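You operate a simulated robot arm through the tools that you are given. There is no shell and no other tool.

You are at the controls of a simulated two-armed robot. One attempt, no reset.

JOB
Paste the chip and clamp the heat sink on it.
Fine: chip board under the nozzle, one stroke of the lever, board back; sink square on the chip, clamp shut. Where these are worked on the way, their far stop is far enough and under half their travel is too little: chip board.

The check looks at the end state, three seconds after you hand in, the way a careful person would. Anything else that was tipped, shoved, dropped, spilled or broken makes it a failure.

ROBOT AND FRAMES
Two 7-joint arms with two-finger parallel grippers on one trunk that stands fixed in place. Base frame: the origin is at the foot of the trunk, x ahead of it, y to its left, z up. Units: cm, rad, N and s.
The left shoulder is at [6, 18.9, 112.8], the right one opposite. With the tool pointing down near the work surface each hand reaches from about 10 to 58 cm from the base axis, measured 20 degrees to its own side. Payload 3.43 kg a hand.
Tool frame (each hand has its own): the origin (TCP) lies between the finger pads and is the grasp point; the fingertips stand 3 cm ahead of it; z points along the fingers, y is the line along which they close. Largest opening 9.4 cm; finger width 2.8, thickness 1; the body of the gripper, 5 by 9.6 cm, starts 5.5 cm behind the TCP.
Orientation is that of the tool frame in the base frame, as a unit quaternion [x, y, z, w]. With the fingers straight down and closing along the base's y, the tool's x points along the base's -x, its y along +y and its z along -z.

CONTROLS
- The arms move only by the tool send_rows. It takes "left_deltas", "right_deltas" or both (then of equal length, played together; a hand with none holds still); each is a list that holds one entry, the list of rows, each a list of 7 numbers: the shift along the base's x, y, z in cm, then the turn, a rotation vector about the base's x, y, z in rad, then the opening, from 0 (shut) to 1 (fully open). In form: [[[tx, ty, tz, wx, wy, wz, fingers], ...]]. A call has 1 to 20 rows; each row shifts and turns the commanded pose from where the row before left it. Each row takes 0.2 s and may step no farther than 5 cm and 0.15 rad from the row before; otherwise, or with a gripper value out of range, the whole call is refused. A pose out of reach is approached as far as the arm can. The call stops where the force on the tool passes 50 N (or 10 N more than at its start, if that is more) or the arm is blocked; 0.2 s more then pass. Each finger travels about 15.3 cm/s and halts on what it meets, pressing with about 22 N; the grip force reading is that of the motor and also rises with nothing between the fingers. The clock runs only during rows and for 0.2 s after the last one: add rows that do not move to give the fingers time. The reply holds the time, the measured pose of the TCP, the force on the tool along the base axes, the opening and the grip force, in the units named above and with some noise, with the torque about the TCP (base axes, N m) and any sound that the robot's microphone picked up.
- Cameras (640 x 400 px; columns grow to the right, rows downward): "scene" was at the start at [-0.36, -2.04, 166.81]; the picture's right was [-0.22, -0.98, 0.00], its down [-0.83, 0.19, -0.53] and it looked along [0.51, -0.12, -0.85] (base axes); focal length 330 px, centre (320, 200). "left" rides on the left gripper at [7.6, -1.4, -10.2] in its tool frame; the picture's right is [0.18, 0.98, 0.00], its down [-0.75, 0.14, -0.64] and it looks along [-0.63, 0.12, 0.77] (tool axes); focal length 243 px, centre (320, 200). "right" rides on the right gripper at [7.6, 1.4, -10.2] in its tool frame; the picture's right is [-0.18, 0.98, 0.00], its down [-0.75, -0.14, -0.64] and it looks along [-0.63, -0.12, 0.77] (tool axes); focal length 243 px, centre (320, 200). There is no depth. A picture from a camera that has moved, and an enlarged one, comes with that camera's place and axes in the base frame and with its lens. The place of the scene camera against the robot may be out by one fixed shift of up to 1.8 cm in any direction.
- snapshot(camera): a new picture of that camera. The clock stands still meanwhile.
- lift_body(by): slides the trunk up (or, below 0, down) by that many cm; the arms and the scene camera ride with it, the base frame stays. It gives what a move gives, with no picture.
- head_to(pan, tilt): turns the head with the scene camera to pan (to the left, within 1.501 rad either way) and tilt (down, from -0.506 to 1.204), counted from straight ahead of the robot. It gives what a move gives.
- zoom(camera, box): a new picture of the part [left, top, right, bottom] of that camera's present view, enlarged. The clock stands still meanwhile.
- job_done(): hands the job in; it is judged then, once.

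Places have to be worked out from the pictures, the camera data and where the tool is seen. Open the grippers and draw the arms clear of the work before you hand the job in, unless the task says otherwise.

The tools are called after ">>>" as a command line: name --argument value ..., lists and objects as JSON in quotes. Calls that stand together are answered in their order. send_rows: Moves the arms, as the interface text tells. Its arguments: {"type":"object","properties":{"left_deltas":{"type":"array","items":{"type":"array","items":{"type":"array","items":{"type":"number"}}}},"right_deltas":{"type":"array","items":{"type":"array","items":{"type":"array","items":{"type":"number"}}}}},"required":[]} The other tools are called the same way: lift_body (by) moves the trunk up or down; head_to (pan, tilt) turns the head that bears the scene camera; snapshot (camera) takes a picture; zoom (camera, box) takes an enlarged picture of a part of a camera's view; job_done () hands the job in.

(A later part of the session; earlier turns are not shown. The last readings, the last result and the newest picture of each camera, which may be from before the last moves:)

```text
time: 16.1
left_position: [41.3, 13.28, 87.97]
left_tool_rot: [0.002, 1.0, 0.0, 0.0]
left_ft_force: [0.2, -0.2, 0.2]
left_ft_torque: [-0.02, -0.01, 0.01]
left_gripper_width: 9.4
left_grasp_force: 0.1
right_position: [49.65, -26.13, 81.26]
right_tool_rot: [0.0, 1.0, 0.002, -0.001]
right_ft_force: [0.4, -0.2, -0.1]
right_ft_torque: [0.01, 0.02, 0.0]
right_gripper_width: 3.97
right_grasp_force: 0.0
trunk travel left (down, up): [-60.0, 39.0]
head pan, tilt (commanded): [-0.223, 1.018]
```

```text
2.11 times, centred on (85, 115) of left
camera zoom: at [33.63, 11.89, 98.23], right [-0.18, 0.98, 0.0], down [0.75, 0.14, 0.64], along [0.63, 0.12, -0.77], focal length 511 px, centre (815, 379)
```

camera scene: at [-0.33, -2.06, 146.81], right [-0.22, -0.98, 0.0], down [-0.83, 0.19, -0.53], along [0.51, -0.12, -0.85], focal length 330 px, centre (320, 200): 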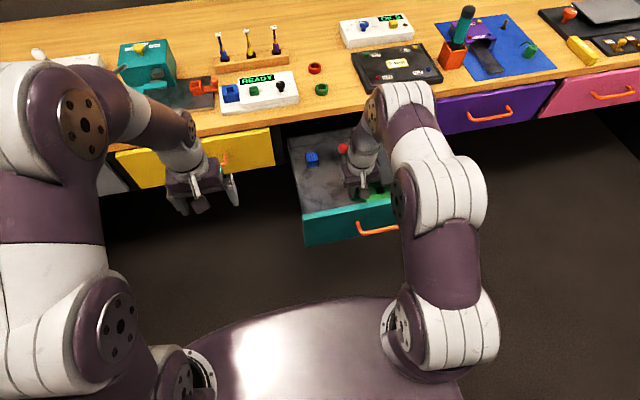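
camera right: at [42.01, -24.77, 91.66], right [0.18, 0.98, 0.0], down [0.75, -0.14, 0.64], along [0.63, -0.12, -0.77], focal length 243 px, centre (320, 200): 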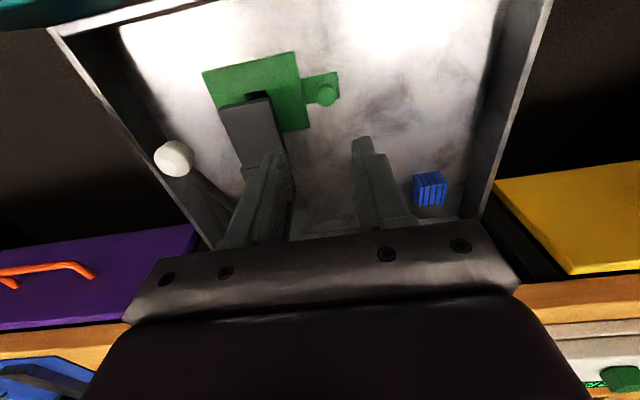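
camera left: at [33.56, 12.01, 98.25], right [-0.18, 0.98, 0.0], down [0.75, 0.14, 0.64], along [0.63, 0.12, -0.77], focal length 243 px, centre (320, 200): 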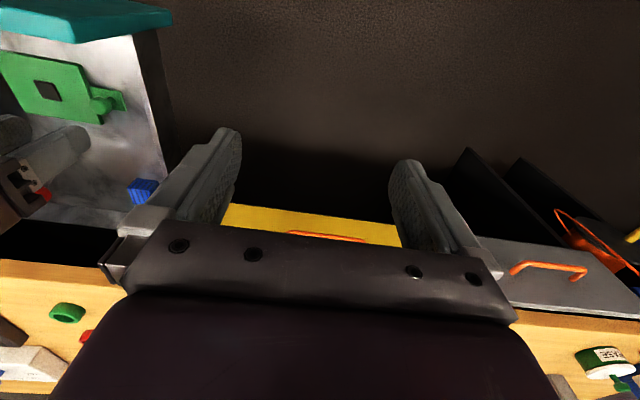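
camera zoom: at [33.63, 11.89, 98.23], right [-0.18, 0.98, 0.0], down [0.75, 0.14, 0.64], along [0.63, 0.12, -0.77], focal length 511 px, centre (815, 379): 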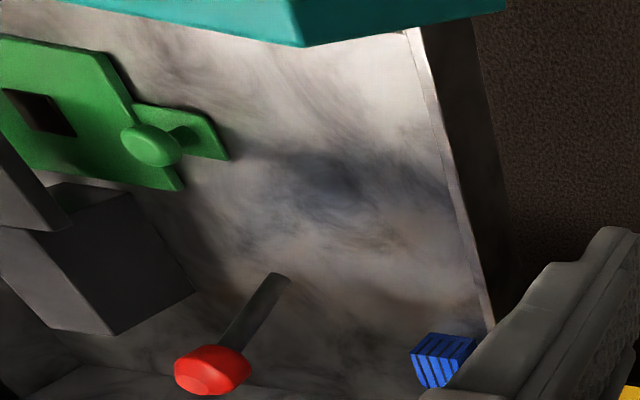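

The chip sits below the head. Next I bring the closed fingers over the white ball (≈[50.8,-39.9,71.8]) at a safe height to test the lever gently.

>>> send_rows --right_deltas '[[[0.2, -3, 0, 0, 0, 0, 0.2], [0.2, -3, 0, 0, 0, 0, 0], [0.2, -3, 0, 0, 0, 0, 0], [0.2, -3, 0, 0, 0, 0, 0], [0.2, -1.75, 0, 0, 0, 0, 0], [0, 0, -1.5, 0, 0, 0, 0], [0, 0, -1.0, 0, 0, 0, 0], [0, 0, 0, 0, 0, 0, 0]]]'

>>> snapshot --camera "right"

>>> zoom --camera "scene" --box '[280, 100, 450, 230]'

```text
time: 17.9
left_position: [41.24, 13.27, 87.99]
left_tool_rot: [0.001, 1.0, 0.001, 0.001]
left_ft_force: [0.6, 0.1, 0.5]
left_ft_torque: [-0.01, 0.01, -0.01]
left_gripper_width: 9.38
left_grasp_force: 0.1
right_position: [50.61, -39.86, 78.95]
right_tool_rot: [0.0, 1.0, 0.002, -0.001]
right_ft_force: [-0.5, -1.1, 0.0]
right_ft_torque: [0.01, 0.02, 0.02]
right_gripper_width: 0.0
right_grasp_force: 21.8
trunk travel left (down, up): [-60.0, 39.0]
head pan, tilt (commanded): [-0.223, 1.018]
```

```text
taken
camera right: at [42.94, -38.46, 89.18], right [0.18, 0.98, 0.0], down [0.75, -0.14, 0.64], along [0.63, -0.12, -0.77], focal length 243 px, centre (320, 200)
```

right: 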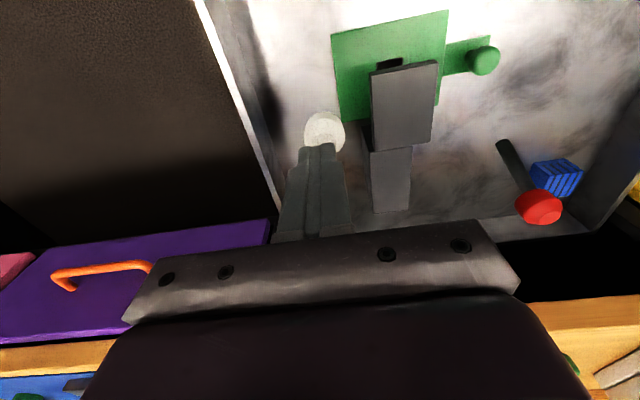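

```text
3.08 times, centred on (365, 165) of scene
camera zoom: at [-0.37, -2.02, 146.81], right [-0.22, -0.98, 0.0], down [-0.83, 0.19, -0.53], along [0.51, -0.12, -0.85], focal length 1017 px, centre (182, 308)
```

zoom: 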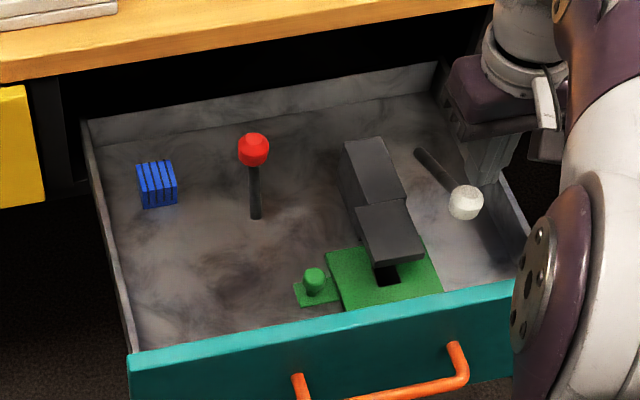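

The ball is confirmed at [50.7,-39.6], right under the closed fingertips. I descend until just making contact.

>>> send_rows --right_deltas '[[[0.1, 0.2, -1.0, 0, 0, 0, 0], [0, 0, -1.0, 0, 0, 0, 0], [0, 0, -0.5, 0, 0, 0, 0], [0, 0, -0.3, 0, 0, 0, 0], [0, 0, 0, 0, 0, 0, 0]]]'

```text
time: 19.1
left_position: [41.18, 13.1, 88.04]
left_tool_rot: [0.0, 1.0, 0.001, 0.0]
left_ft_force: [-0.6, 0.0, -0.6]
left_ft_torque: [0.0, 0.0, 0.0]
left_gripper_width: 9.41
left_grasp_force: 0.1
right_position: [50.69, -39.6, 76.04]
right_tool_rot: [0.0, 1.0, 0.001, 0.0]
right_ft_force: [-0.4, -0.9, 1.9]
right_ft_torque: [-0.02, 0.0, -0.01]
right_gripper_width: 0.0
right_grasp_force: 22.1
trunk travel left (down, up): [-60.0, 39.0]
head pan, tilt (commanded): [-0.223, 1.018]
```

Perhaps just touching (1.9 N). I go down another 0.6 cm in small steps and read the force.

>>> send_rows --right_deltas '[[[0, 0, -0.3, 0, 0, 0, 0], [0, 0, -0.3, 0, 0, 0, 0], [0, 0, 0, 0, 0, 0, 0]]]'

>>> snapshot --camera "right"

>>> zoom --camera "scene" --box '[360, 120, 450, 200]'

```text
time: 19.9
left_position: [41.25, 13.07, 87.89]
left_tool_rot: [0.001, 1.0, 0.0, 0.0]
left_ft_force: [1.3, 0.1, -0.2]
left_ft_torque: [0.02, 0.02, 0.0]
left_gripper_width: 9.38
left_grasp_force: 0.1
right_position: [50.55, -39.55, 75.38]
right_tool_rot: [0.0, 1.0, 0.001, 0.0]
right_ft_force: [-0.3, -1.6, 3.3]
right_ft_torque: [-0.01, 0.01, -0.03]
right_gripper_width: 0.02
right_grasp_force: 22.1
trunk travel left (down, up): [-60.0, 39.0]
head pan, tilt (commanded): [-0.223, 1.018]
```

```text
taken
camera right: at [43.04, -38.25, 85.71], right [0.18, 0.98, 0.0], down [0.75, -0.14, 0.64], along [0.63, -0.12, -0.77], focal length 243 px, centre (320, 200)
```

right: 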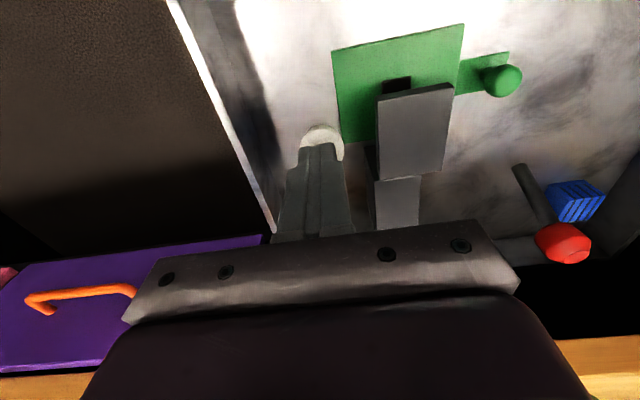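

```text
5.00 times, centred on (405, 160) of scene
camera zoom: at [-0.41, -2.01, 146.81], right [-0.22, -0.98, 0.0], down [-0.83, 0.19, -0.53], along [0.51, -0.12, -0.85], focal length 1653 px, centre (-105, 400)
```

zoom: 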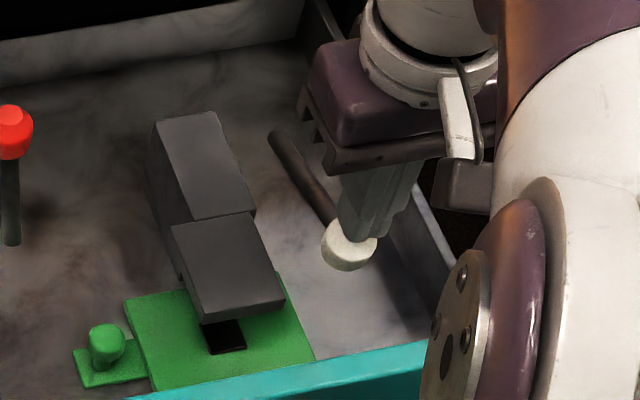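

The lever yields downward under about 3 N, so pressing down is the working direction. I keep pressing in 0.5 cm steps.

>>> send_rows --right_deltas '[[[-0.1, 0, -0.5, 0, 0, 0, 0], [-0.1, 0, -0.5, 0, 0, 0, 0], [-0.1, 0, -0.5, 0, 0, 0, 0], [-0.1, 0, -0.5, 0, 0, 0, 0], [0, 0, 0, 0, 0, 0, 0]]]'

>>> zoom --camera "scene" --box '[340, 110, 450, 200]'

```text
time: 21.1
left_position: [41.31, 13.18, 87.98]
left_tool_rot: [0.001, 1.0, 0.0, 0.0]
left_ft_force: [0.2, -0.8, 0.1]
left_ft_torque: [0.02, -0.01, 0.01]
left_gripper_width: 9.39
left_grasp_force: 0.2
right_position: [50.31, -39.56, 73.31]
right_tool_rot: [0.0, 1.0, 0.001, -0.001]
right_ft_force: [-1.3, 0.6, 5.1]
right_ft_torque: [0.02, 0.01, 0.03]
right_gripper_width: 0.0
right_grasp_force: 22.3
trunk travel left (down, up): [-60.0, 39.0]
head pan, tilt (commanded): [-0.223, 1.018]
```

```text
4.44 times, centred on (395, 155) of scene
camera zoom: at [-0.44, -1.96, 146.81], right [-0.22, -0.98, 0.0], down [-0.83, 0.19, -0.53], along [0.51, -0.12, -0.85], focal length 1469 px, centre (-13, 400)
```

zoom: 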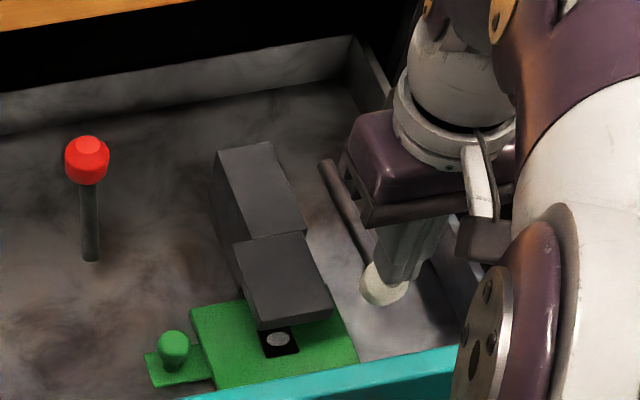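

Paste has appeared on the chip. I zoom in to judge it before deciding whether to finish the stroke.

>>> zoom --camera "scene" --box '[370, 165, 430, 205]'

>>> snapshot --camera "right"

```text
10.00 times, centred on (400, 185) of scene
camera zoom: at [-0.44, -1.96, 146.81], right [-0.22, -0.98, 0.0], down [-0.83, 0.19, -0.53], along [0.51, -0.12, -0.85], focal length 3306 px, centre (-480, 350)
```

zoom: 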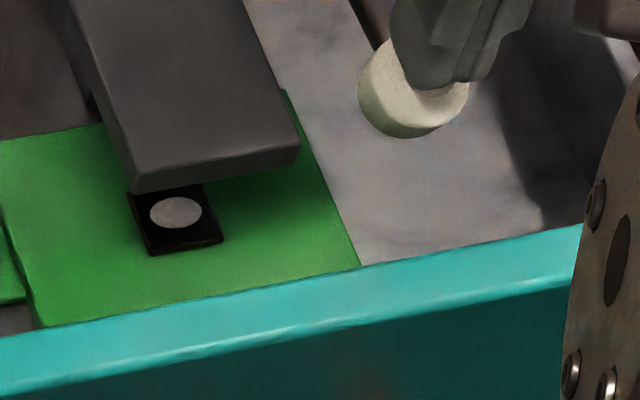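

```text
taken
camera right: at [42.61, -38.16, 83.68], right [0.18, 0.98, 0.0], down [0.75, -0.14, 0.64], along [0.63, -0.12, -0.77], focal length 243 px, centre (320, 200)
```

right: 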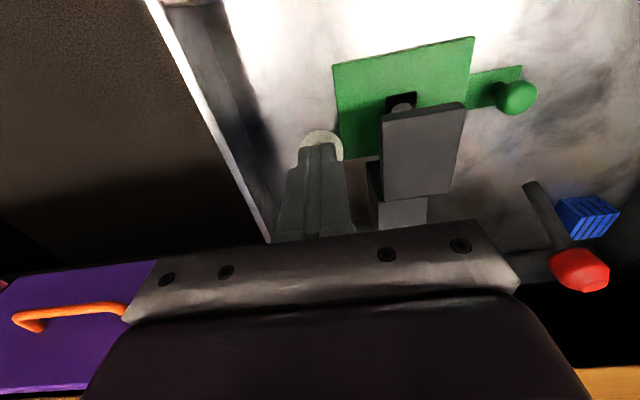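

A neat paste disc sits on the chip. I complete this single stroke toward the lever's lower stop in small steps.

>>> send_rows --right_deltas '[[[-0.05, 0, -0.4, 0, 0, 0, 0], [-0.05, 0, -0.4, 0, 0, 0, 0], [0, 0, -0.4, 0, 0, 0, 0], [0, 0, 0, 0, 0, 0, 0]]]'

>>> zoom --camera "scene" --box '[340, 120, 450, 210]'

```text
time: 22.1
left_position: [41.06, 13.38, 88.16]
left_tool_rot: [0.0, 1.0, -0.001, 0.002]
left_ft_force: [0.2, 0.0, 0.8]
left_ft_torque: [0.0, 0.04, 0.01]
left_gripper_width: 9.42
left_grasp_force: 0.0
right_position: [50.2, -39.6, 72.67]
right_tool_rot: [0.0, 1.0, -0.001, 0.004]
right_ft_force: [2.0, 2.0, 35.0]
right_ft_torque: [0.12, -0.28, 0.06]
right_gripper_width: 0.0
right_grasp_force: 22.3
trunk travel left (down, up): [-60.0, 39.0]
head pan, tilt (commanded): [-0.223, 1.018]
```

```text
4.44 times, centred on (395, 165) of scene
camera zoom: at [-0.75, -1.66, 146.85], right [-0.22, -0.98, 0.0], down [-0.83, 0.19, -0.53], along [0.51, -0.12, -0.85], focal length 1469 px, centre (-13, 356)
```

zoom: 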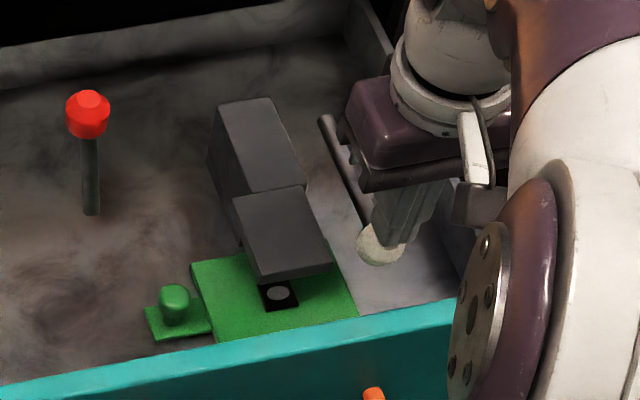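

The lower stop is reached (35 N). I lift straight up so the lever can return.

>>> send_rows --right_deltas '[[[0, 0, 0.6, 0, 0, 0, 0], [0, 0, 0.8, 0, 0, 0, 0], [0, 0, 1.0, 0, 0, 0, 0], [0, 0, 1.0, 0, 0, 0, 0], [0, 0, 2.0, 0, 0, 0, 0], [0, 0, 3.0, 0, 0, 0, 0], [0, 0, 0, 0, 0, 0, 0]]]'

>>> snapshot --camera "right"

>>> zoom --camera "scene" --box '[290, 110, 450, 220]'

```text
time: 23.7
left_position: [41.23, 13.08, 87.98]
left_tool_rot: [0.001, 1.0, 0.0, 0.0]
left_ft_force: [0.5, 0.0, 0.6]
left_ft_torque: [-0.02, -0.01, 0.01]
left_gripper_width: 9.37
left_grasp_force: 0.0
right_position: [50.3, -39.56, 80.51]
right_tool_rot: [0.0, 1.0, 0.001, -0.001]
right_ft_force: [0.3, -0.5, 0.5]
right_ft_torque: [-0.03, -0.01, -0.01]
right_gripper_width: 0.0
right_grasp_force: 22.0
trunk travel left (down, up): [-60.0, 39.0]
head pan, tilt (commanded): [-0.223, 1.018]
```

```text
taken
camera right: at [42.67, -38.16, 90.78], right [0.18, 0.98, 0.0], down [0.76, -0.14, 0.64], along [0.63, -0.12, -0.77], focal length 243 px, centre (320, 200)
```

right: 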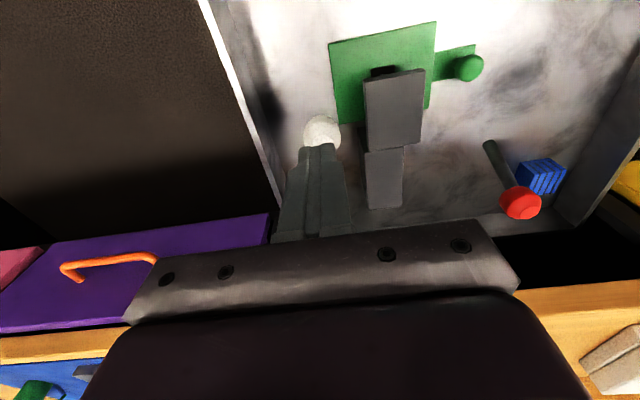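

```text
3.64 times, centred on (370, 165) of scene
camera zoom: at [-0.32, -2.06, 146.8], right [-0.22, -0.98, 0.0], down [-0.83, 0.19, -0.53], along [0.51, -0.12, -0.85], focal length 1202 px, centre (138, 327)
```

zoom: 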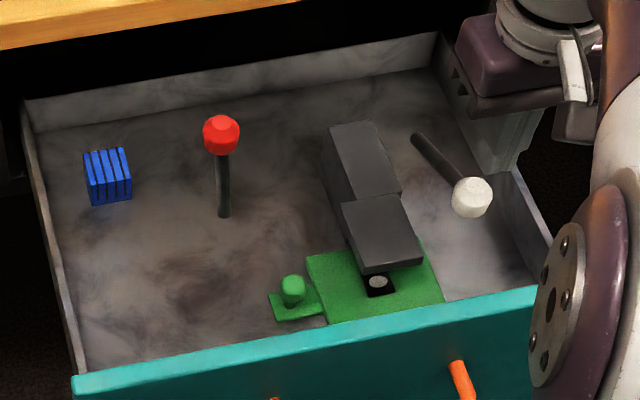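

The lever sprang back by itself and the paste sits on the chip. Now I go back above the board's knob (y≈−25.5) with a 4 cm opening.

>>> send_rows --right_deltas '[[[-0.1, 3, 0.5, 0, 0, 0, 0.2], [-0.1, 3, 0, 0, 0, 0, 0.42], [-0.1, 3, 0, 0, 0, 0, 0.42], [-0.1, 3, 0, 0, 0, 0, 0.42], [-0.1, 2.05, 0, 0, 0, 0, 0.42], [0, 0, -4, 0, 0, 0, 0.42], [0, 0, 0, 0, 0, 0, 0.42]]]'

>>> snapshot --camera "right"

```text
time: 25.3
left_position: [41.22, 13.23, 88.02]
left_tool_rot: [0.001, 1.0, 0.0, 0.0]
left_ft_force: [-0.8, -0.7, 0.6]
left_ft_torque: [-0.02, 0.0, -0.01]
left_gripper_width: 9.42
left_grasp_force: 0.1
right_position: [49.69, -25.4, 77.15]
right_tool_rot: [0.001, 1.0, 0.001, -0.001]
right_ft_force: [0.5, -0.3, 0.3]
right_ft_torque: [0.02, -0.03, -0.01]
right_gripper_width: 3.96
right_grasp_force: 0.0
trunk travel left (down, up): [-60.0, 39.0]
head pan, tilt (commanded): [-0.223, 1.018]
```

```text
taken
camera right: at [41.98, -23.98, 87.43], right [0.18, 0.98, 0.0], down [0.75, -0.14, 0.64], along [0.63, -0.12, -0.77], focal length 243 px, centre (320, 200)
```

right: 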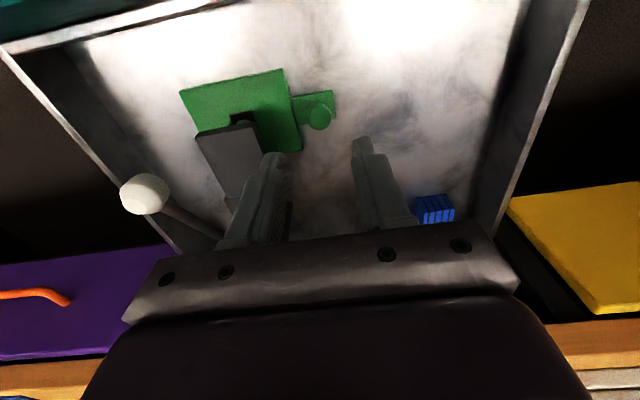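

The knob lies at about [50.0,-25.6], between the fingers. I descend to TCP z≈67.35 and close on it.

>>> send_rows --right_deltas '[[[0, -0.1, -2.5, 0, 0, 0, 0.42], [0, 0, -2.5, 0, 0, 0, 0.42], [0, 0, -2.0, 0, 0, 0, 0.42], [0, 0, -1.5, 0, 0, 0, 0.42], [0, 0, -0.8, 0, 0, 0, 0.42], [0, 0, -0.45, 0, 0, 0, 0.42], [0, 0, 0, 0, 0, 0, 0.42], [0, 0, 0, 0, 0, 0, 0.3], [0, 0, 0, 0, 0, 0, 0.2], [0, 0, 0, 0, 0, 0, 0.1], [0, 0, 0, 0, 0, 0, 0], [0, 0, 0, 0, 0, 0, 0]]]'

>>> snapshot --camera "right"

```text
time: 27.9
left_position: [41.3, 13.2, 87.99]
left_tool_rot: [0.001, 1.0, 0.0, -0.001]
left_ft_force: [0.4, 0.1, -0.4]
left_ft_torque: [-0.03, 0.04, 0.02]
left_gripper_width: 9.4
left_grasp_force: 0.0
right_position: [49.77, -25.51, 67.34]
right_tool_rot: [0.0, 1.0, 0.0, -0.001]
right_ft_force: [0.7, 9.1, -3.2]
right_ft_torque: [0.16, -0.08, 0.02]
right_gripper_width: 2.07
right_grasp_force: 45.2
trunk travel left (down, up): [-60.0, 39.0]
head pan, tilt (commanded): [-0.223, 1.018]
```

```text
taken
camera right: at [42.21, -24.14, 77.6], right [0.18, 0.98, 0.0], down [0.76, -0.14, 0.64], along [0.63, -0.12, -0.77], focal length 243 px, centre (320, 200)
```

right: 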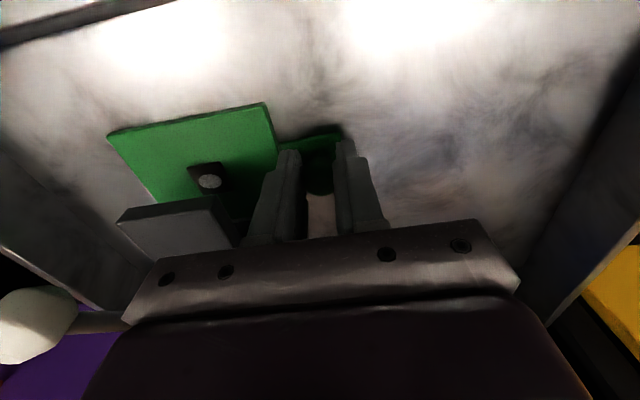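

Gripped again; the paste disc is visible at the centre of the chip. I pull the board back toward +y, smoothly, 10 cm first.

>>> send_rows --right_deltas '[[[0, 0.6, 0, 0, 0, 0, 0], [0, 1, 0, 0, 0, 0, 0], [0, 1, 0, 0, 0, 0, 0], [0, 1, 0, 0, 0, 0, 0], [0, 1, 0, 0, 0, 0, 0], [0, 1, 0, 0, 0, 0, 0], [0, 1, 0, 0, 0, 0, 0], [0, 1, 0, 0, 0, 0, 0], [0, 1, 0, 0, 0, 0, 0], [0, 1, 0, 0, 0, 0, 0], [0, 0.6, 0, 0, 0, 0, 0], [0, 0, 0, 0, 0, 0, 0]]]'

>>> snapshot --camera "right"

```text
time: 30.5
left_position: [41.27, 13.26, 87.93]
left_tool_rot: [0.0, 1.0, 0.0, -0.001]
left_ft_force: [0.1, -0.2, 0.1]
left_ft_torque: [-0.02, 0.01, -0.01]
left_gripper_width: 9.38
left_grasp_force: 0.2
right_position: [49.75, -15.56, 67.37]
right_tool_rot: [0.0, 1.0, 0.001, -0.002]
right_ft_force: [-1.3, 0.5, -7.6]
right_ft_torque: [0.06, -0.19, -0.02]
right_gripper_width: 2.1
right_grasp_force: 44.9
trunk travel left (down, up): [-60.0, 39.0]
head pan, tilt (commanded): [-0.223, 1.018]
```

```text
taken
camera right: at [42.08, -14.07, 77.62], right [0.18, 0.98, 0.0], down [0.76, -0.14, 0.64], along [0.63, -0.12, -0.77], focal length 243 px, centre (320, 200)
```

right: 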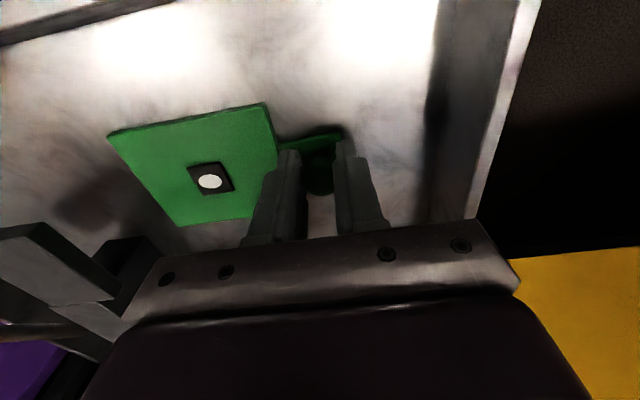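

The board follows. I go the last centimetre in 0.4 cm steps until the home stop is felt.

>>> send_rows --right_deltas '[[[0, 0.4, 0, 0, 0, 0, 0], [0, 0.4, 0, 0, 0, 0, 0], [0, 0.3, 0, 0, 0, 0, 0], [0, 0.2, 0, 0, 0, 0, 0], [0, 0, 0, 0, 0, 0, 0]]]'

```text
time: 31.7
left_position: [41.25, 12.93, 88.05]
left_tool_rot: [0.002, 1.0, 0.001, 0.0]
left_ft_force: [-0.5, 0.2, -0.3]
left_ft_torque: [-0.01, 0.0, 0.0]
left_gripper_width: 9.36
left_grasp_force: 0.0
right_position: [49.72, -14.33, 67.37]
right_tool_rot: [0.0, 1.0, 0.002, -0.001]
right_ft_force: [-0.4, -37.6, -3.7]
right_ft_torque: [-0.71, 0.6, -0.24]
right_gripper_width: 2.09
right_grasp_force: 45.4
trunk travel left (down, up): [-60.0, 39.0]
head pan, tilt (commanded): [-0.223, 1.018]
```

Home stop reached (−37.6 N at y=−14.33). I ease off, open, and rise.

>>> send_rows --right_deltas '[[[0, -0.12, 0, 0, 0, 0, 0], [0, 0, 0, 0, 0, 0, 0.2], [0, 0, 0, 0, 0, 0, 0.42], [0, 0, 0, 0, 0, 0, 0.42], [0, 0, 2, 0, 0, 0, 0.42], [0, 0, 4, 0, 0, 0, 0.42], [0, 0, 4, 0, 0, 0, 0.42], [0, 0, 4, 0, 0, 0, 0.42], [0, 0, 3, 0, 0, 0, 0.42], [0, 0, 0, 0, 0, 0, 0.42]]]'

>>> snapshot --camera "right"

>>> snapshot --camera "left"

>>> snapshot --camera "scene"

```text
time: 33.9
left_position: [41.28, 13.19, 87.99]
left_tool_rot: [0.001, 1.0, 0.0, 0.0]
left_ft_force: [-0.2, 0.3, 1.2]
left_ft_torque: [0.0, 0.03, 0.02]
left_gripper_width: 9.39
left_grasp_force: 0.1
right_position: [49.75, -14.3, 84.52]
right_tool_rot: [0.0, 1.0, 0.001, 0.0]
right_ft_force: [0.2, -0.6, 0.0]
right_ft_torque: [0.01, -0.01, 0.01]
right_gripper_width: 3.96
right_grasp_force: 0.0
trunk travel left (down, up): [-60.0, 39.0]
head pan, tilt (commanded): [-0.223, 1.018]
```

```text
taken
camera right: at [42.09, -13.04, 94.74], right [0.18, 0.98, 0.0], down [0.75, -0.14, 0.64], along [0.63, -0.12, -0.77], focal length 243 px, centre (320, 200)
```

right: 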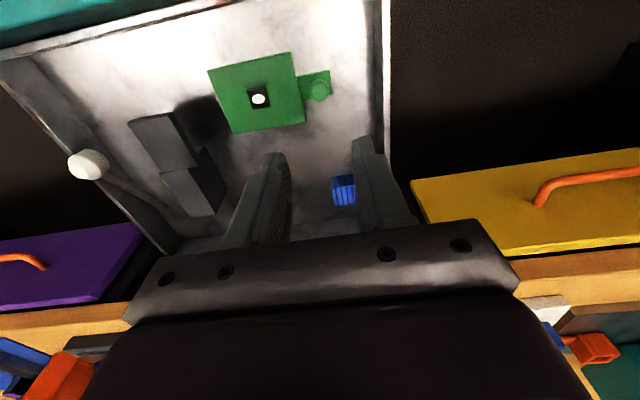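

```text
taken
camera left: at [33.62, 11.9, 98.23], right [-0.18, 0.98, 0.0], down [0.75, 0.14, 0.64], along [0.63, 0.12, -0.77], focal length 243 px, centre (320, 200)
```

left: 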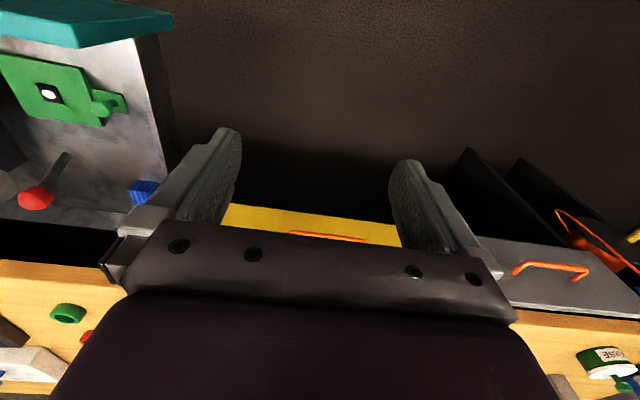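

```text
taken
camera scene: at [-0.32, -2.04, 146.81], right [-0.22, -0.98, 0.0], down [-0.83, 0.19, -0.53], along [0.51, -0.12, -0.85], focal length 330 px, centre (320, 200)
```

scene: 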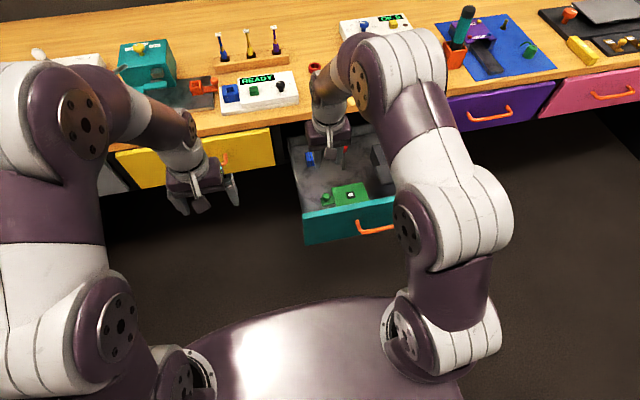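

The board is home with a paste disc on the chip. Now I look closely at the sink for its exact position and orientation.

>>> zoom --camera "right" --box '[310, 160, 380, 220]'

>>> zoom --camera "left" --box '[100, 160, 180, 220]'

>>> zoom --camera "scene" --box '[290, 130, 400, 210]'

>>> zoom --camera "right" --box '[190, 30, 350, 150]'

```text
6.67 times, centred on (345, 190) of right
camera zoom: at [42.09, -13.04, 94.74], right [0.18, 0.98, 0.0], down [0.75, -0.14, 0.64], along [0.63, -0.12, -0.77], focal length 1618 px, centre (153, 267)
```

zoom: 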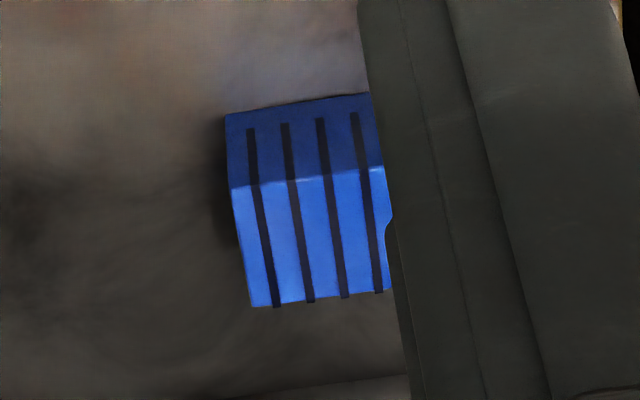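

```text
6.67 times, centred on (140, 190) of left
camera zoom: at [33.62, 11.9, 98.23], right [-0.18, 0.98, 0.0], down [0.75, 0.14, 0.64], along [0.63, 0.12, -0.77], focal length 1618 px, centre (1520, 267)
```

zoom: 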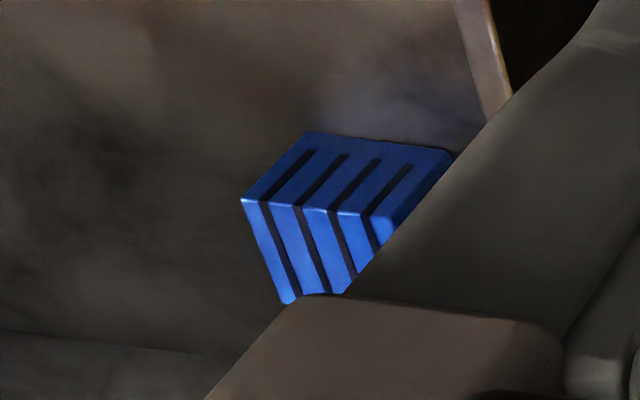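

```text
5.00 times, centred on (345, 170) of scene
camera zoom: at [-0.32, -2.04, 146.81], right [-0.22, -0.98, 0.0], down [-0.83, 0.19, -0.53], along [0.51, -0.12, -0.85], focal length 1653 px, centre (195, 350)
```

zoom: 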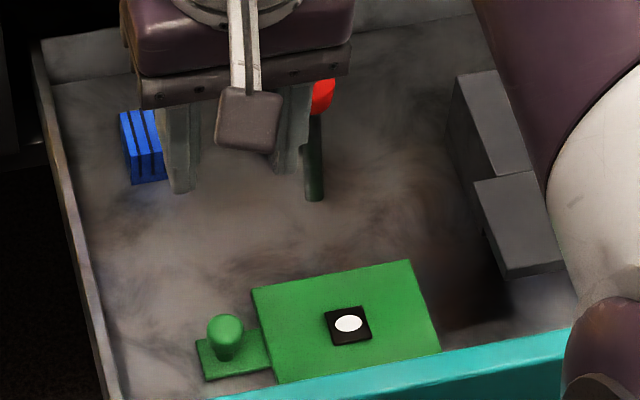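

```text
3.33 times, centred on (270, 90) of right
camera zoom: at [42.09, -13.04, 94.74], right [0.18, 0.98, 0.0], down [0.75, -0.14, 0.64], along [0.63, -0.12, -0.77], focal length 809 px, centre (487, 567)
```

zoom: 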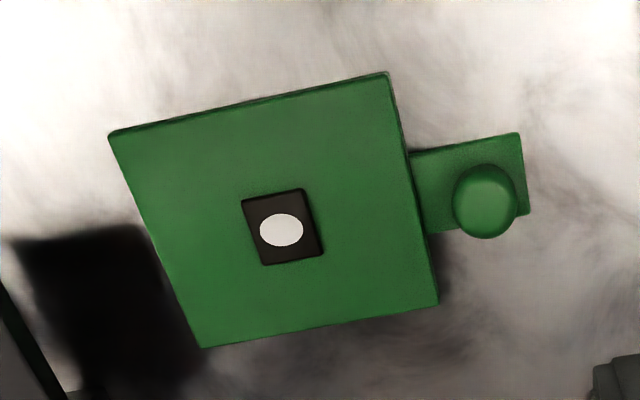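

The sink is 3.5×3.5×2.9 cm, centred ≈[65.6,-13.6], top z≈65.7, nearly axis-aligned (about −2° yaw). I test how far forward the right hand reaches with the tool vertical, at a safe height.

>>> send_rows --right_deltas '[[[2, 0.1, 0, 0, 0, 0, 0.62], [2, 0.1, 0, 0, 0, 0, 0.62], [2, 0.1, 0, 0, 0, 0, 0.62], [2, 0.1, 0, 0, 0, 0, 0.62], [2, 0.1, 0, 0, 0, 0, 0.62], [2, 0.1, 0, 0, 0, 0, 0.62], [2, 0.1, 0, 0, 0, 0, 0.62], [1.5, 0, 0, 0, 0, 0, 0.62], [0, 0, 0, 0, 0, 0, 0.62]]]'

>>> snapshot --camera "scene"

>>> snapshot --camera "left"

```text
time: 35.9
left_position: [41.25, 13.29, 87.89]
left_tool_rot: [0.001, 1.0, 0.0, 0.0]
left_ft_force: [1.0, -0.1, -0.1]
left_ft_torque: [0.0, -0.02, -0.04]
left_gripper_width: 9.39
left_grasp_force: 0.1
right_position: [59.48, -14.03, 81.98]
right_tool_rot: [0.0, 1.0, 0.002, 0.0]
right_ft_force: [0.6, -0.1, -0.1]
right_ft_torque: [0.02, 0.02, -0.04]
right_gripper_width: 5.83
right_grasp_force: 0.0
right hand out of reach, approached as far as the arm can: row 5, 6, 7, 8
trunk travel left (down, up): [-60.0, 39.0]
head pan, tilt (commanded): [-0.223, 1.018]
```

```text
taken
camera scene: at [-0.35, -2.02, 146.81], right [-0.22, -0.98, 0.0], down [-0.83, 0.19, -0.53], along [0.51, -0.12, -0.85], focal length 330 px, centre (320, 200)
```

scene: 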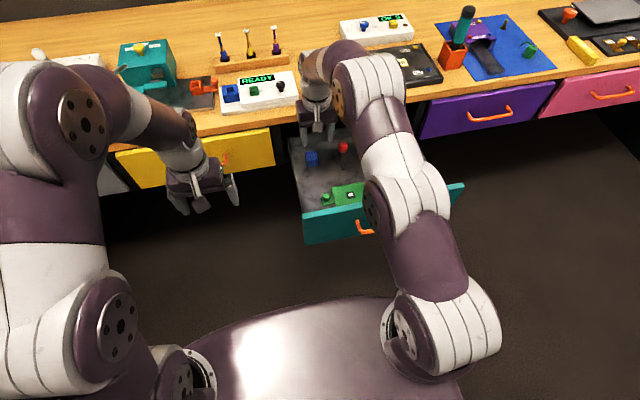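

```text
taken
camera left: at [33.6, 11.91, 98.24], right [-0.18, 0.98, 0.0], down [0.75, 0.14, 0.64], along [0.63, 0.12, -0.77], focal length 243 px, centre (320, 200)
```

left: 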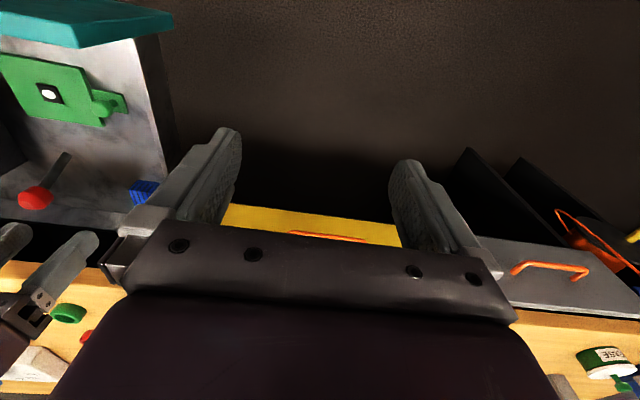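

Vertical reach ends at x≈59.5 here (wrist sits ≈34 cm behind the TCP), so a modest forward tilt of ~0.25 rad will do. I back off first and tilt the tool so the fingers point slightly forward.

>>> send_rows --right_deltas '[[[-4, 0, 0, 0, 0, 0, 0.62], [-4, 0, 0, 0, 0, 0, 0.62], [-2, 0, 0, 0, 0, 0, 0.62], [0, 0, 0, 0, -0.125, 0, 0.62], [0, 0, 0, 0, -0.125, 0, 0.62], [0, 0, 0, 0, 0, 0, 0.62]]]'

>>> snapshot --camera "right"

```text
time: 37.3
left_position: [41.24, 13.19, 88.07]
left_tool_rot: [0.0, 1.0, 0.0, 0.0]
left_ft_force: [-0.4, 0.2, -0.3]
left_ft_torque: [-0.01, -0.02, 0.02]
left_gripper_width: 9.39
left_grasp_force: 0.2
right_position: [49.44, -14.02, 81.98]
right_tool_rot: [0.0, 0.992, 0.001, 0.125]
right_ft_force: [-0.3, 0.6, -0.4]
right_ft_torque: [-0.01, 0.02, 0.02]
right_gripper_width: 5.85
right_grasp_force: 0.0
trunk travel left (down, up): [-60.0, 39.0]
head pan, tilt (commanded): [-0.223, 1.018]
```

```text
taken
camera right: at [39.47, -12.58, 90.13], right [0.18, 0.98, 0.05], down [0.57, -0.14, 0.81], along [0.8, -0.12, -0.59], focal length 243 px, centre (320, 200)
```

right: 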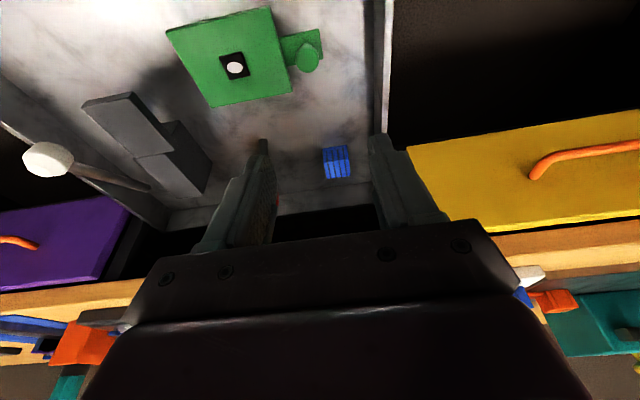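

The tilt is in place (tool axis [0.25,0,−0.97]) and the sink shows between the fingers. I zoom for a fresh estimate of its place.

>>> zoom --camera "right" --box '[290, 120, 390, 200]'

>>> zoom --camera "left" --box '[110, 160, 180, 220]'

```text
5.00 times, centred on (340, 160) of right
camera zoom: at [39.47, -12.58, 90.13], right [0.18, 0.98, 0.05], down [0.57, -0.14, 0.81], along [0.8, -0.12, -0.59], focal length 1213 px, centre (220, 400)
```

zoom: 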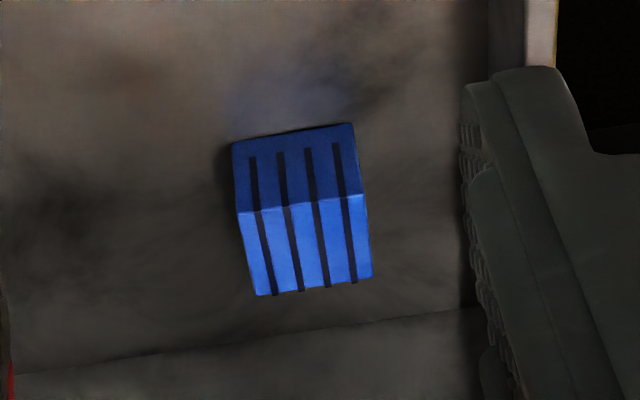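

```text
6.67 times, centred on (145, 190) of left
camera zoom: at [33.62, 11.91, 98.23], right [-0.18, 0.98, 0.0], down [0.75, 0.14, 0.64], along [0.63, 0.12, -0.77], focal length 1618 px, centre (1487, 267)
```

zoom: 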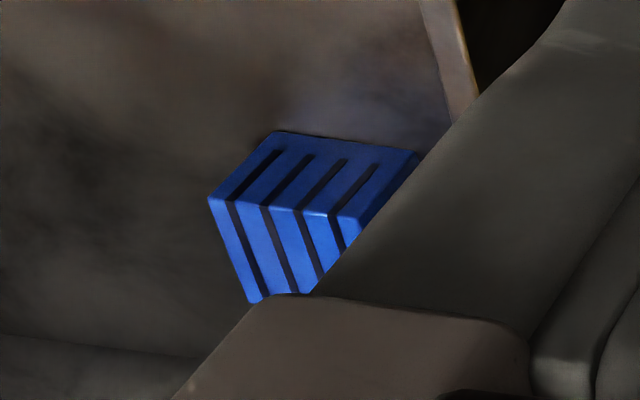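

Combining views the sink is centred ≈[65.8,-13.7], top z≈65.4. To stay clear of the bench edge (x≈69) I descend at x≈59 first, then move forward over the sink at low height.

>>> send_rows --right_deltas '[[[3, 0.3, 0, 0, 0, 0, 0.62], [3, 0, 0, 0, 0, 0, 0.62], [3, 0, 0, 0, 0, 0, 0.62], [0, 0, -3, 0, 0, 0, 0.62], [0, 0, -3, 0, 0, 0, 0.62], [0, 0, -3, 0, 0, 0, 0.62], [0, 0, -2, 0, 0, 0, 0.62], [0, 0, 0, 0, 0, 0, 0.62]]]'

>>> snapshot --camera "right"

>>> snapshot --camera "left"

>>> snapshot --camera "scene"

```text
time: 39.1
left_position: [41.23, 13.19, 88.01]
left_tool_rot: [0.002, 1.0, 0.001, 0.0]
left_ft_force: [0.3, 0.2, -1.1]
left_ft_torque: [0.0, 0.01, 0.0]
left_gripper_width: 9.39
left_grasp_force: 0.1
right_position: [58.3, -13.7, 71.14]
right_tool_rot: [0.0, 0.992, 0.002, 0.124]
right_ft_force: [0.2, -0.2, -0.4]
right_ft_torque: [0.02, -0.03, -0.03]
right_gripper_width: 5.84
right_grasp_force: 0.1
trunk travel left (down, up): [-60.0, 39.0]
head pan, tilt (commanded): [-0.223, 1.018]
```

```text
taken
camera right: at [48.42, -12.32, 79.21], right [0.18, 0.98, 0.05], down [0.57, -0.14, 0.81], along [0.8, -0.12, -0.59], focal length 243 px, centre (320, 200)
```

right: 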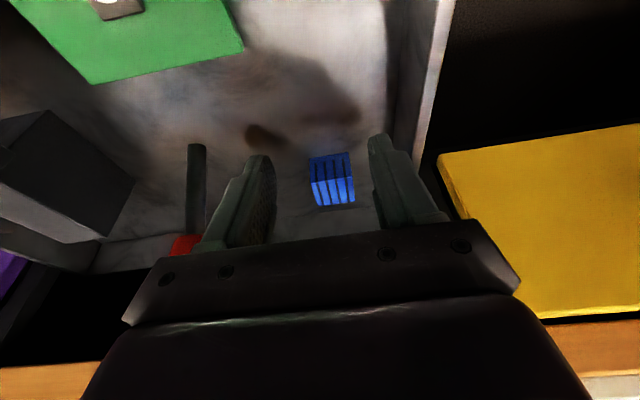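

```text
taken
camera left: at [33.59, 11.92, 98.25], right [-0.18, 0.98, 0.0], down [0.75, 0.14, 0.64], along [0.63, 0.12, -0.77], focal length 243 px, centre (320, 200)
```

left: 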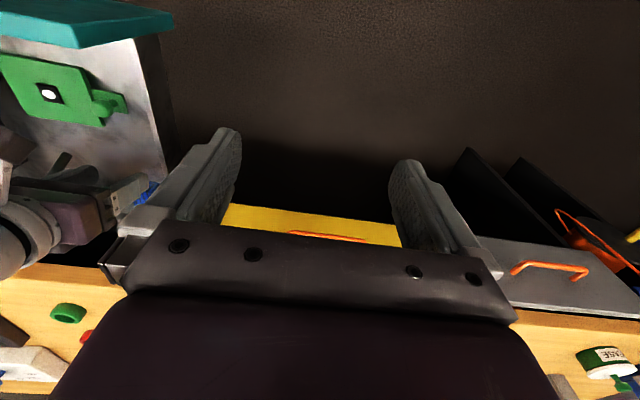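

```text
taken
camera scene: at [-0.37, -2.02, 146.81], right [-0.22, -0.98, 0.0], down [-0.83, 0.19, -0.53], along [0.51, -0.12, -0.85], focal length 330 px, centre (320, 200)
```

scene: 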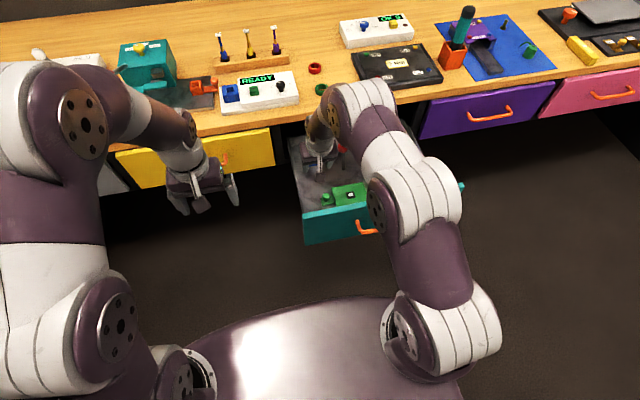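

The gripper is behind the sink, clear of the red lever and wall. I zoom to refine the sink position before moving forward.

>>> zoom --camera "right" --box '[280, 130, 390, 220]'

```text
4.44 times, centred on (335, 175) of right
camera zoom: at [48.42, -12.32, 79.21], right [0.18, 0.98, 0.05], down [0.57, -0.14, 0.81], along [0.8, -0.12, -0.59], focal length 1078 px, centre (253, 311)
```

zoom: 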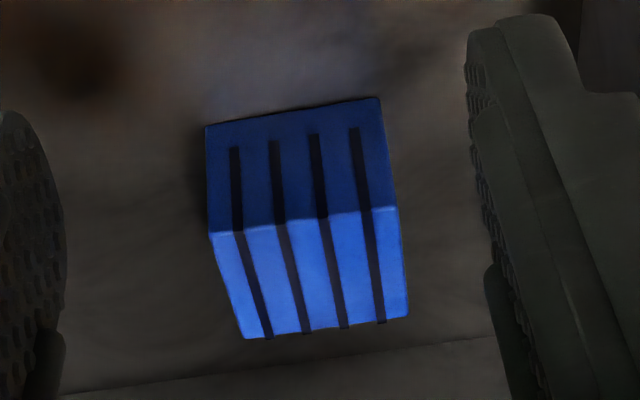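

Refined: sink spans x 64.4–68.1, y −15.5…−11.8, z 62.4–65.4 (centre [66.2,-13.65]). I move forward 7.4 cm at low height above it.

>>> send_rows --right_deltas '[[[2, 0, 0, 0, 0, 0, 0.62], [2, 0, 0, 0, 0, 0, 0.62], [2, 0, -0.3, 0, 0, 0, 0.62], [1.4, 0.05, -0.3, 0, 0, 0, 0.62], [0, 0, 0, 0, 0, 0, 0.62]]]'

>>> snapshot --camera "right"

>>> zoom --camera "scene" --box '[280, 110, 400, 210]'

>>> zoom --camera "left" --box '[0, 130, 180, 280]'

```text
time: 40.3
left_position: [41.28, 13.19, 88.05]
left_tool_rot: [0.001, 1.0, 0.0, -0.001]
left_ft_force: [-0.6, -0.9, 0.6]
left_ft_torque: [0.01, 0.01, 0.0]
left_gripper_width: 9.41
left_grasp_force: 0.1
right_position: [65.85, -13.66, 70.49]
right_tool_rot: [0.0, 0.992, 0.0, 0.124]
right_ft_force: [-1.0, -0.3, -1.4]
right_ft_torque: [-0.01, 0.07, -0.04]
right_gripper_width: 5.82
right_grasp_force: 0.0
trunk travel left (down, up): [-60.0, 39.0]
head pan, tilt (commanded): [-0.223, 1.018]
```

```text
taken
camera right: at [55.86, -12.27, 78.65], right [0.18, 0.98, 0.05], down [0.57, -0.14, 0.81], along [0.8, -0.12, -0.59], focal length 243 px, centre (320, 200)
```

right: 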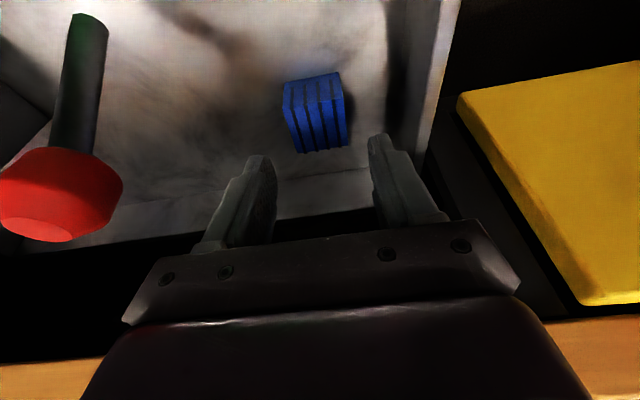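

```text
4.00 times, centred on (340, 160) of scene
camera zoom: at [-0.38, -2.02, 146.81], right [-0.22, -0.98, 0.0], down [-0.83, 0.19, -0.53], along [0.51, -0.12, -0.85], focal length 1322 px, centre (240, 360)
```

zoom: 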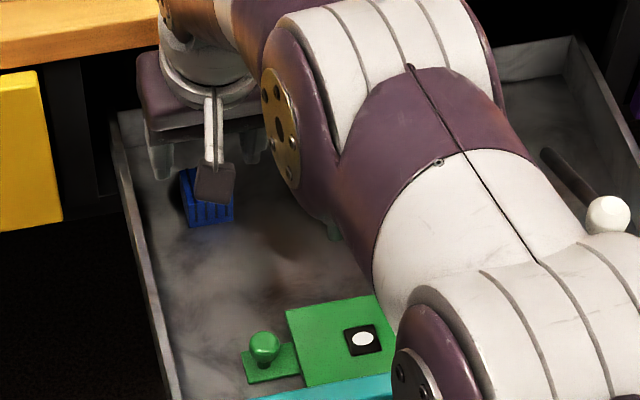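

```text
2.67 times, centred on (90, 205) of left
camera zoom: at [33.58, 11.92, 98.25], right [-0.18, 0.98, 0.0], down [0.75, 0.14, 0.64], along [0.63, 0.12, -0.77], focal length 647 px, centre (933, 187)
```

zoom: 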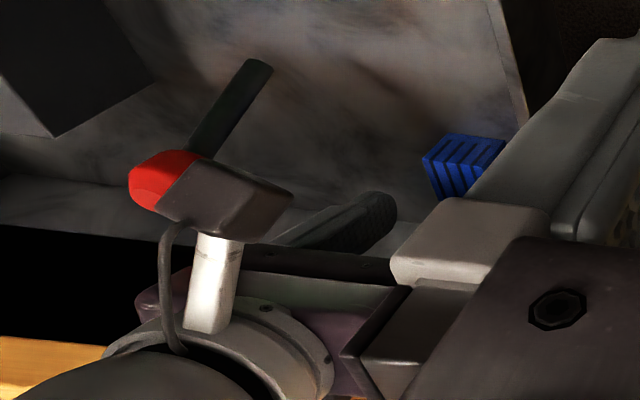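

The geometry re-projects well: tips at [66.6,-13.65,67.6] directly above the sink. I descend 4 cm slowly so the fingers straddle it.

>>> send_rows --right_deltas '[[[-0.1, 0, -1.2, 0, 0, 0, 0.62], [0, 0, -1.2, 0, 0, 0, 0.62], [0, 0, -0.8, 0, 0, 0, 0.62], [0, 0, -0.5, 0, 0, 0, 0.62], [0, 0, -0.3, 0, 0, 0, 0.62], [0, 0, 0, 0, 0, 0, 0.62]]]'

>>> snapshot --camera "right"

```text
time: 41.7
left_position: [41.2, 13.19, 88.04]
left_tool_rot: [0.002, 1.0, 0.0, 0.0]
left_ft_force: [-0.5, 0.4, -0.1]
left_ft_torque: [-0.01, -0.01, -0.02]
left_gripper_width: 9.39
left_grasp_force: 0.0
right_position: [65.71, -13.73, 66.46]
right_tool_rot: [0.0, 0.992, 0.001, 0.124]
right_ft_force: [0.8, -0.3, 0.4]
right_ft_torque: [-0.01, -0.02, -0.01]
right_gripper_width: 5.81
right_grasp_force: 0.0
trunk travel left (down, up): [-60.0, 39.0]
head pan, tilt (commanded): [-0.223, 1.018]
```

```text
taken
camera right: at [55.82, -12.3, 74.52], right [0.18, 0.98, 0.05], down [0.57, -0.14, 0.81], along [0.8, -0.12, -0.59], focal length 243 px, centre (320, 200)
```

right: 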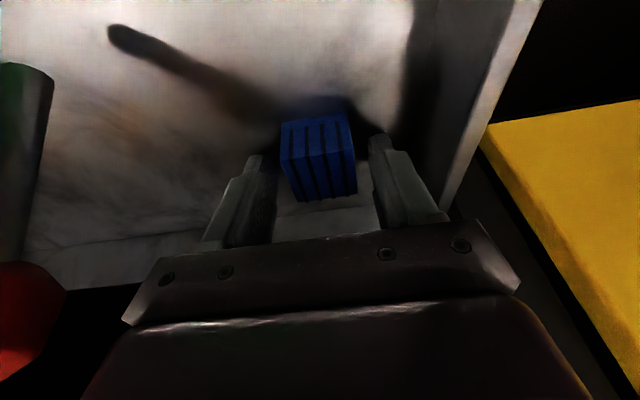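

The fingers straddle the sink with clearance on both sides and no contact force. I close on it gradually.

>>> send_rows --right_deltas '[[[0, 0, 0, 0, 0, 0, 0.52], [0, 0, 0, 0, 0, 0, 0.44], [0, 0, 0, 0, 0, 0, 0.4], [0, 0, 0, 0, 0, 0, 0.36], [0, 0, 0, 0, 0, 0, 0.3], [0, 0, 0, 0, 0, 0, 0.2], [0, 0, 0, 0, 0, 0, 0.1], [0, 0, 0, 0, 0, 0, 0.0], [0, 0, 0, 0, 0, 0, 0.0]]]'

>>> snapshot --camera "right"

```text
time: 43.7
left_position: [41.22, 13.17, 87.95]
left_tool_rot: [0.001, 1.0, 0.0, 0.0]
left_ft_force: [-0.3, -0.4, 0.5]
left_ft_torque: [-0.04, -0.03, 0.01]
left_gripper_width: 9.39
left_grasp_force: 0.0
right_position: [65.78, -13.58, 66.37]
right_tool_rot: [0.0, 0.992, 0.001, 0.124]
right_ft_force: [-0.1, 0.1, 0.2]
right_ft_torque: [0.0, 0.01, 0.0]
right_gripper_width: 3.95
right_grasp_force: 21.6
trunk travel left (down, up): [-60.0, 39.0]
head pan, tilt (commanded): [-0.223, 1.018]
```

```text
taken
camera right: at [55.82, -12.3, 74.53], right [0.18, 0.98, 0.05], down [0.57, -0.14, 0.81], along [0.8, -0.12, -0.59], focal length 243 px, centre (320, 200)
```

right: 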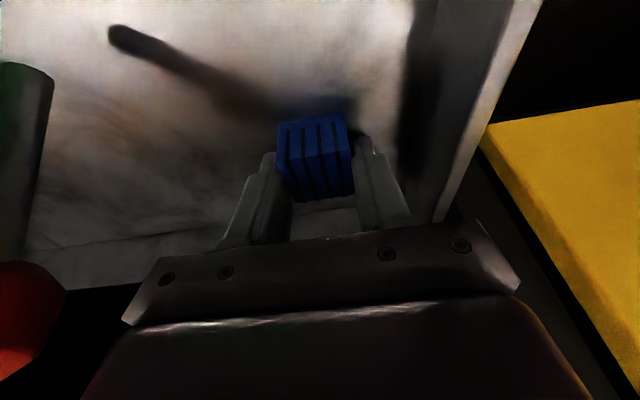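

The grip closed at 3.95 cm with 21.6 N. I zoom to check how squarely the sink sits between the pads.

>>> zoom --camera "right" --box '[250, 95, 390, 220]'

>>> zoom --camera "scene" --box '[290, 130, 370, 190]'

```text
3.20 times, centred on (320, 158) of right
camera zoom: at [55.82, -12.3, 74.53], right [0.18, 0.98, 0.05], down [0.57, -0.14, 0.81], along [0.8, -0.12, -0.59], focal length 776 px, centre (320, 336)
```

zoom: 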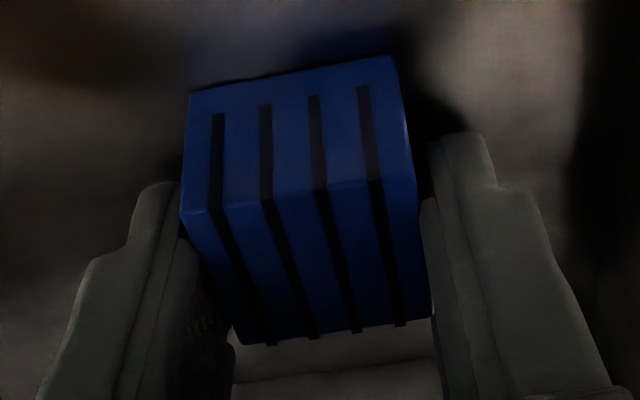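

```text
6.67 times, centred on (330, 160) of scene
camera zoom: at [-0.35, -2.03, 146.81], right [-0.22, -0.98, 0.0], down [-0.83, 0.19, -0.53], along [0.51, -0.12, -0.85], focal length 2204 px, centre (253, 467)
```

zoom: 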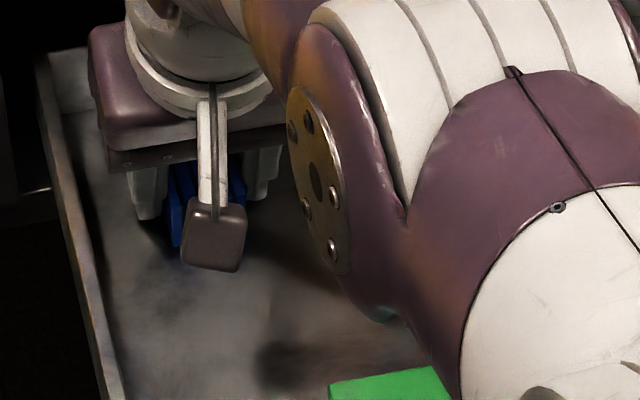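

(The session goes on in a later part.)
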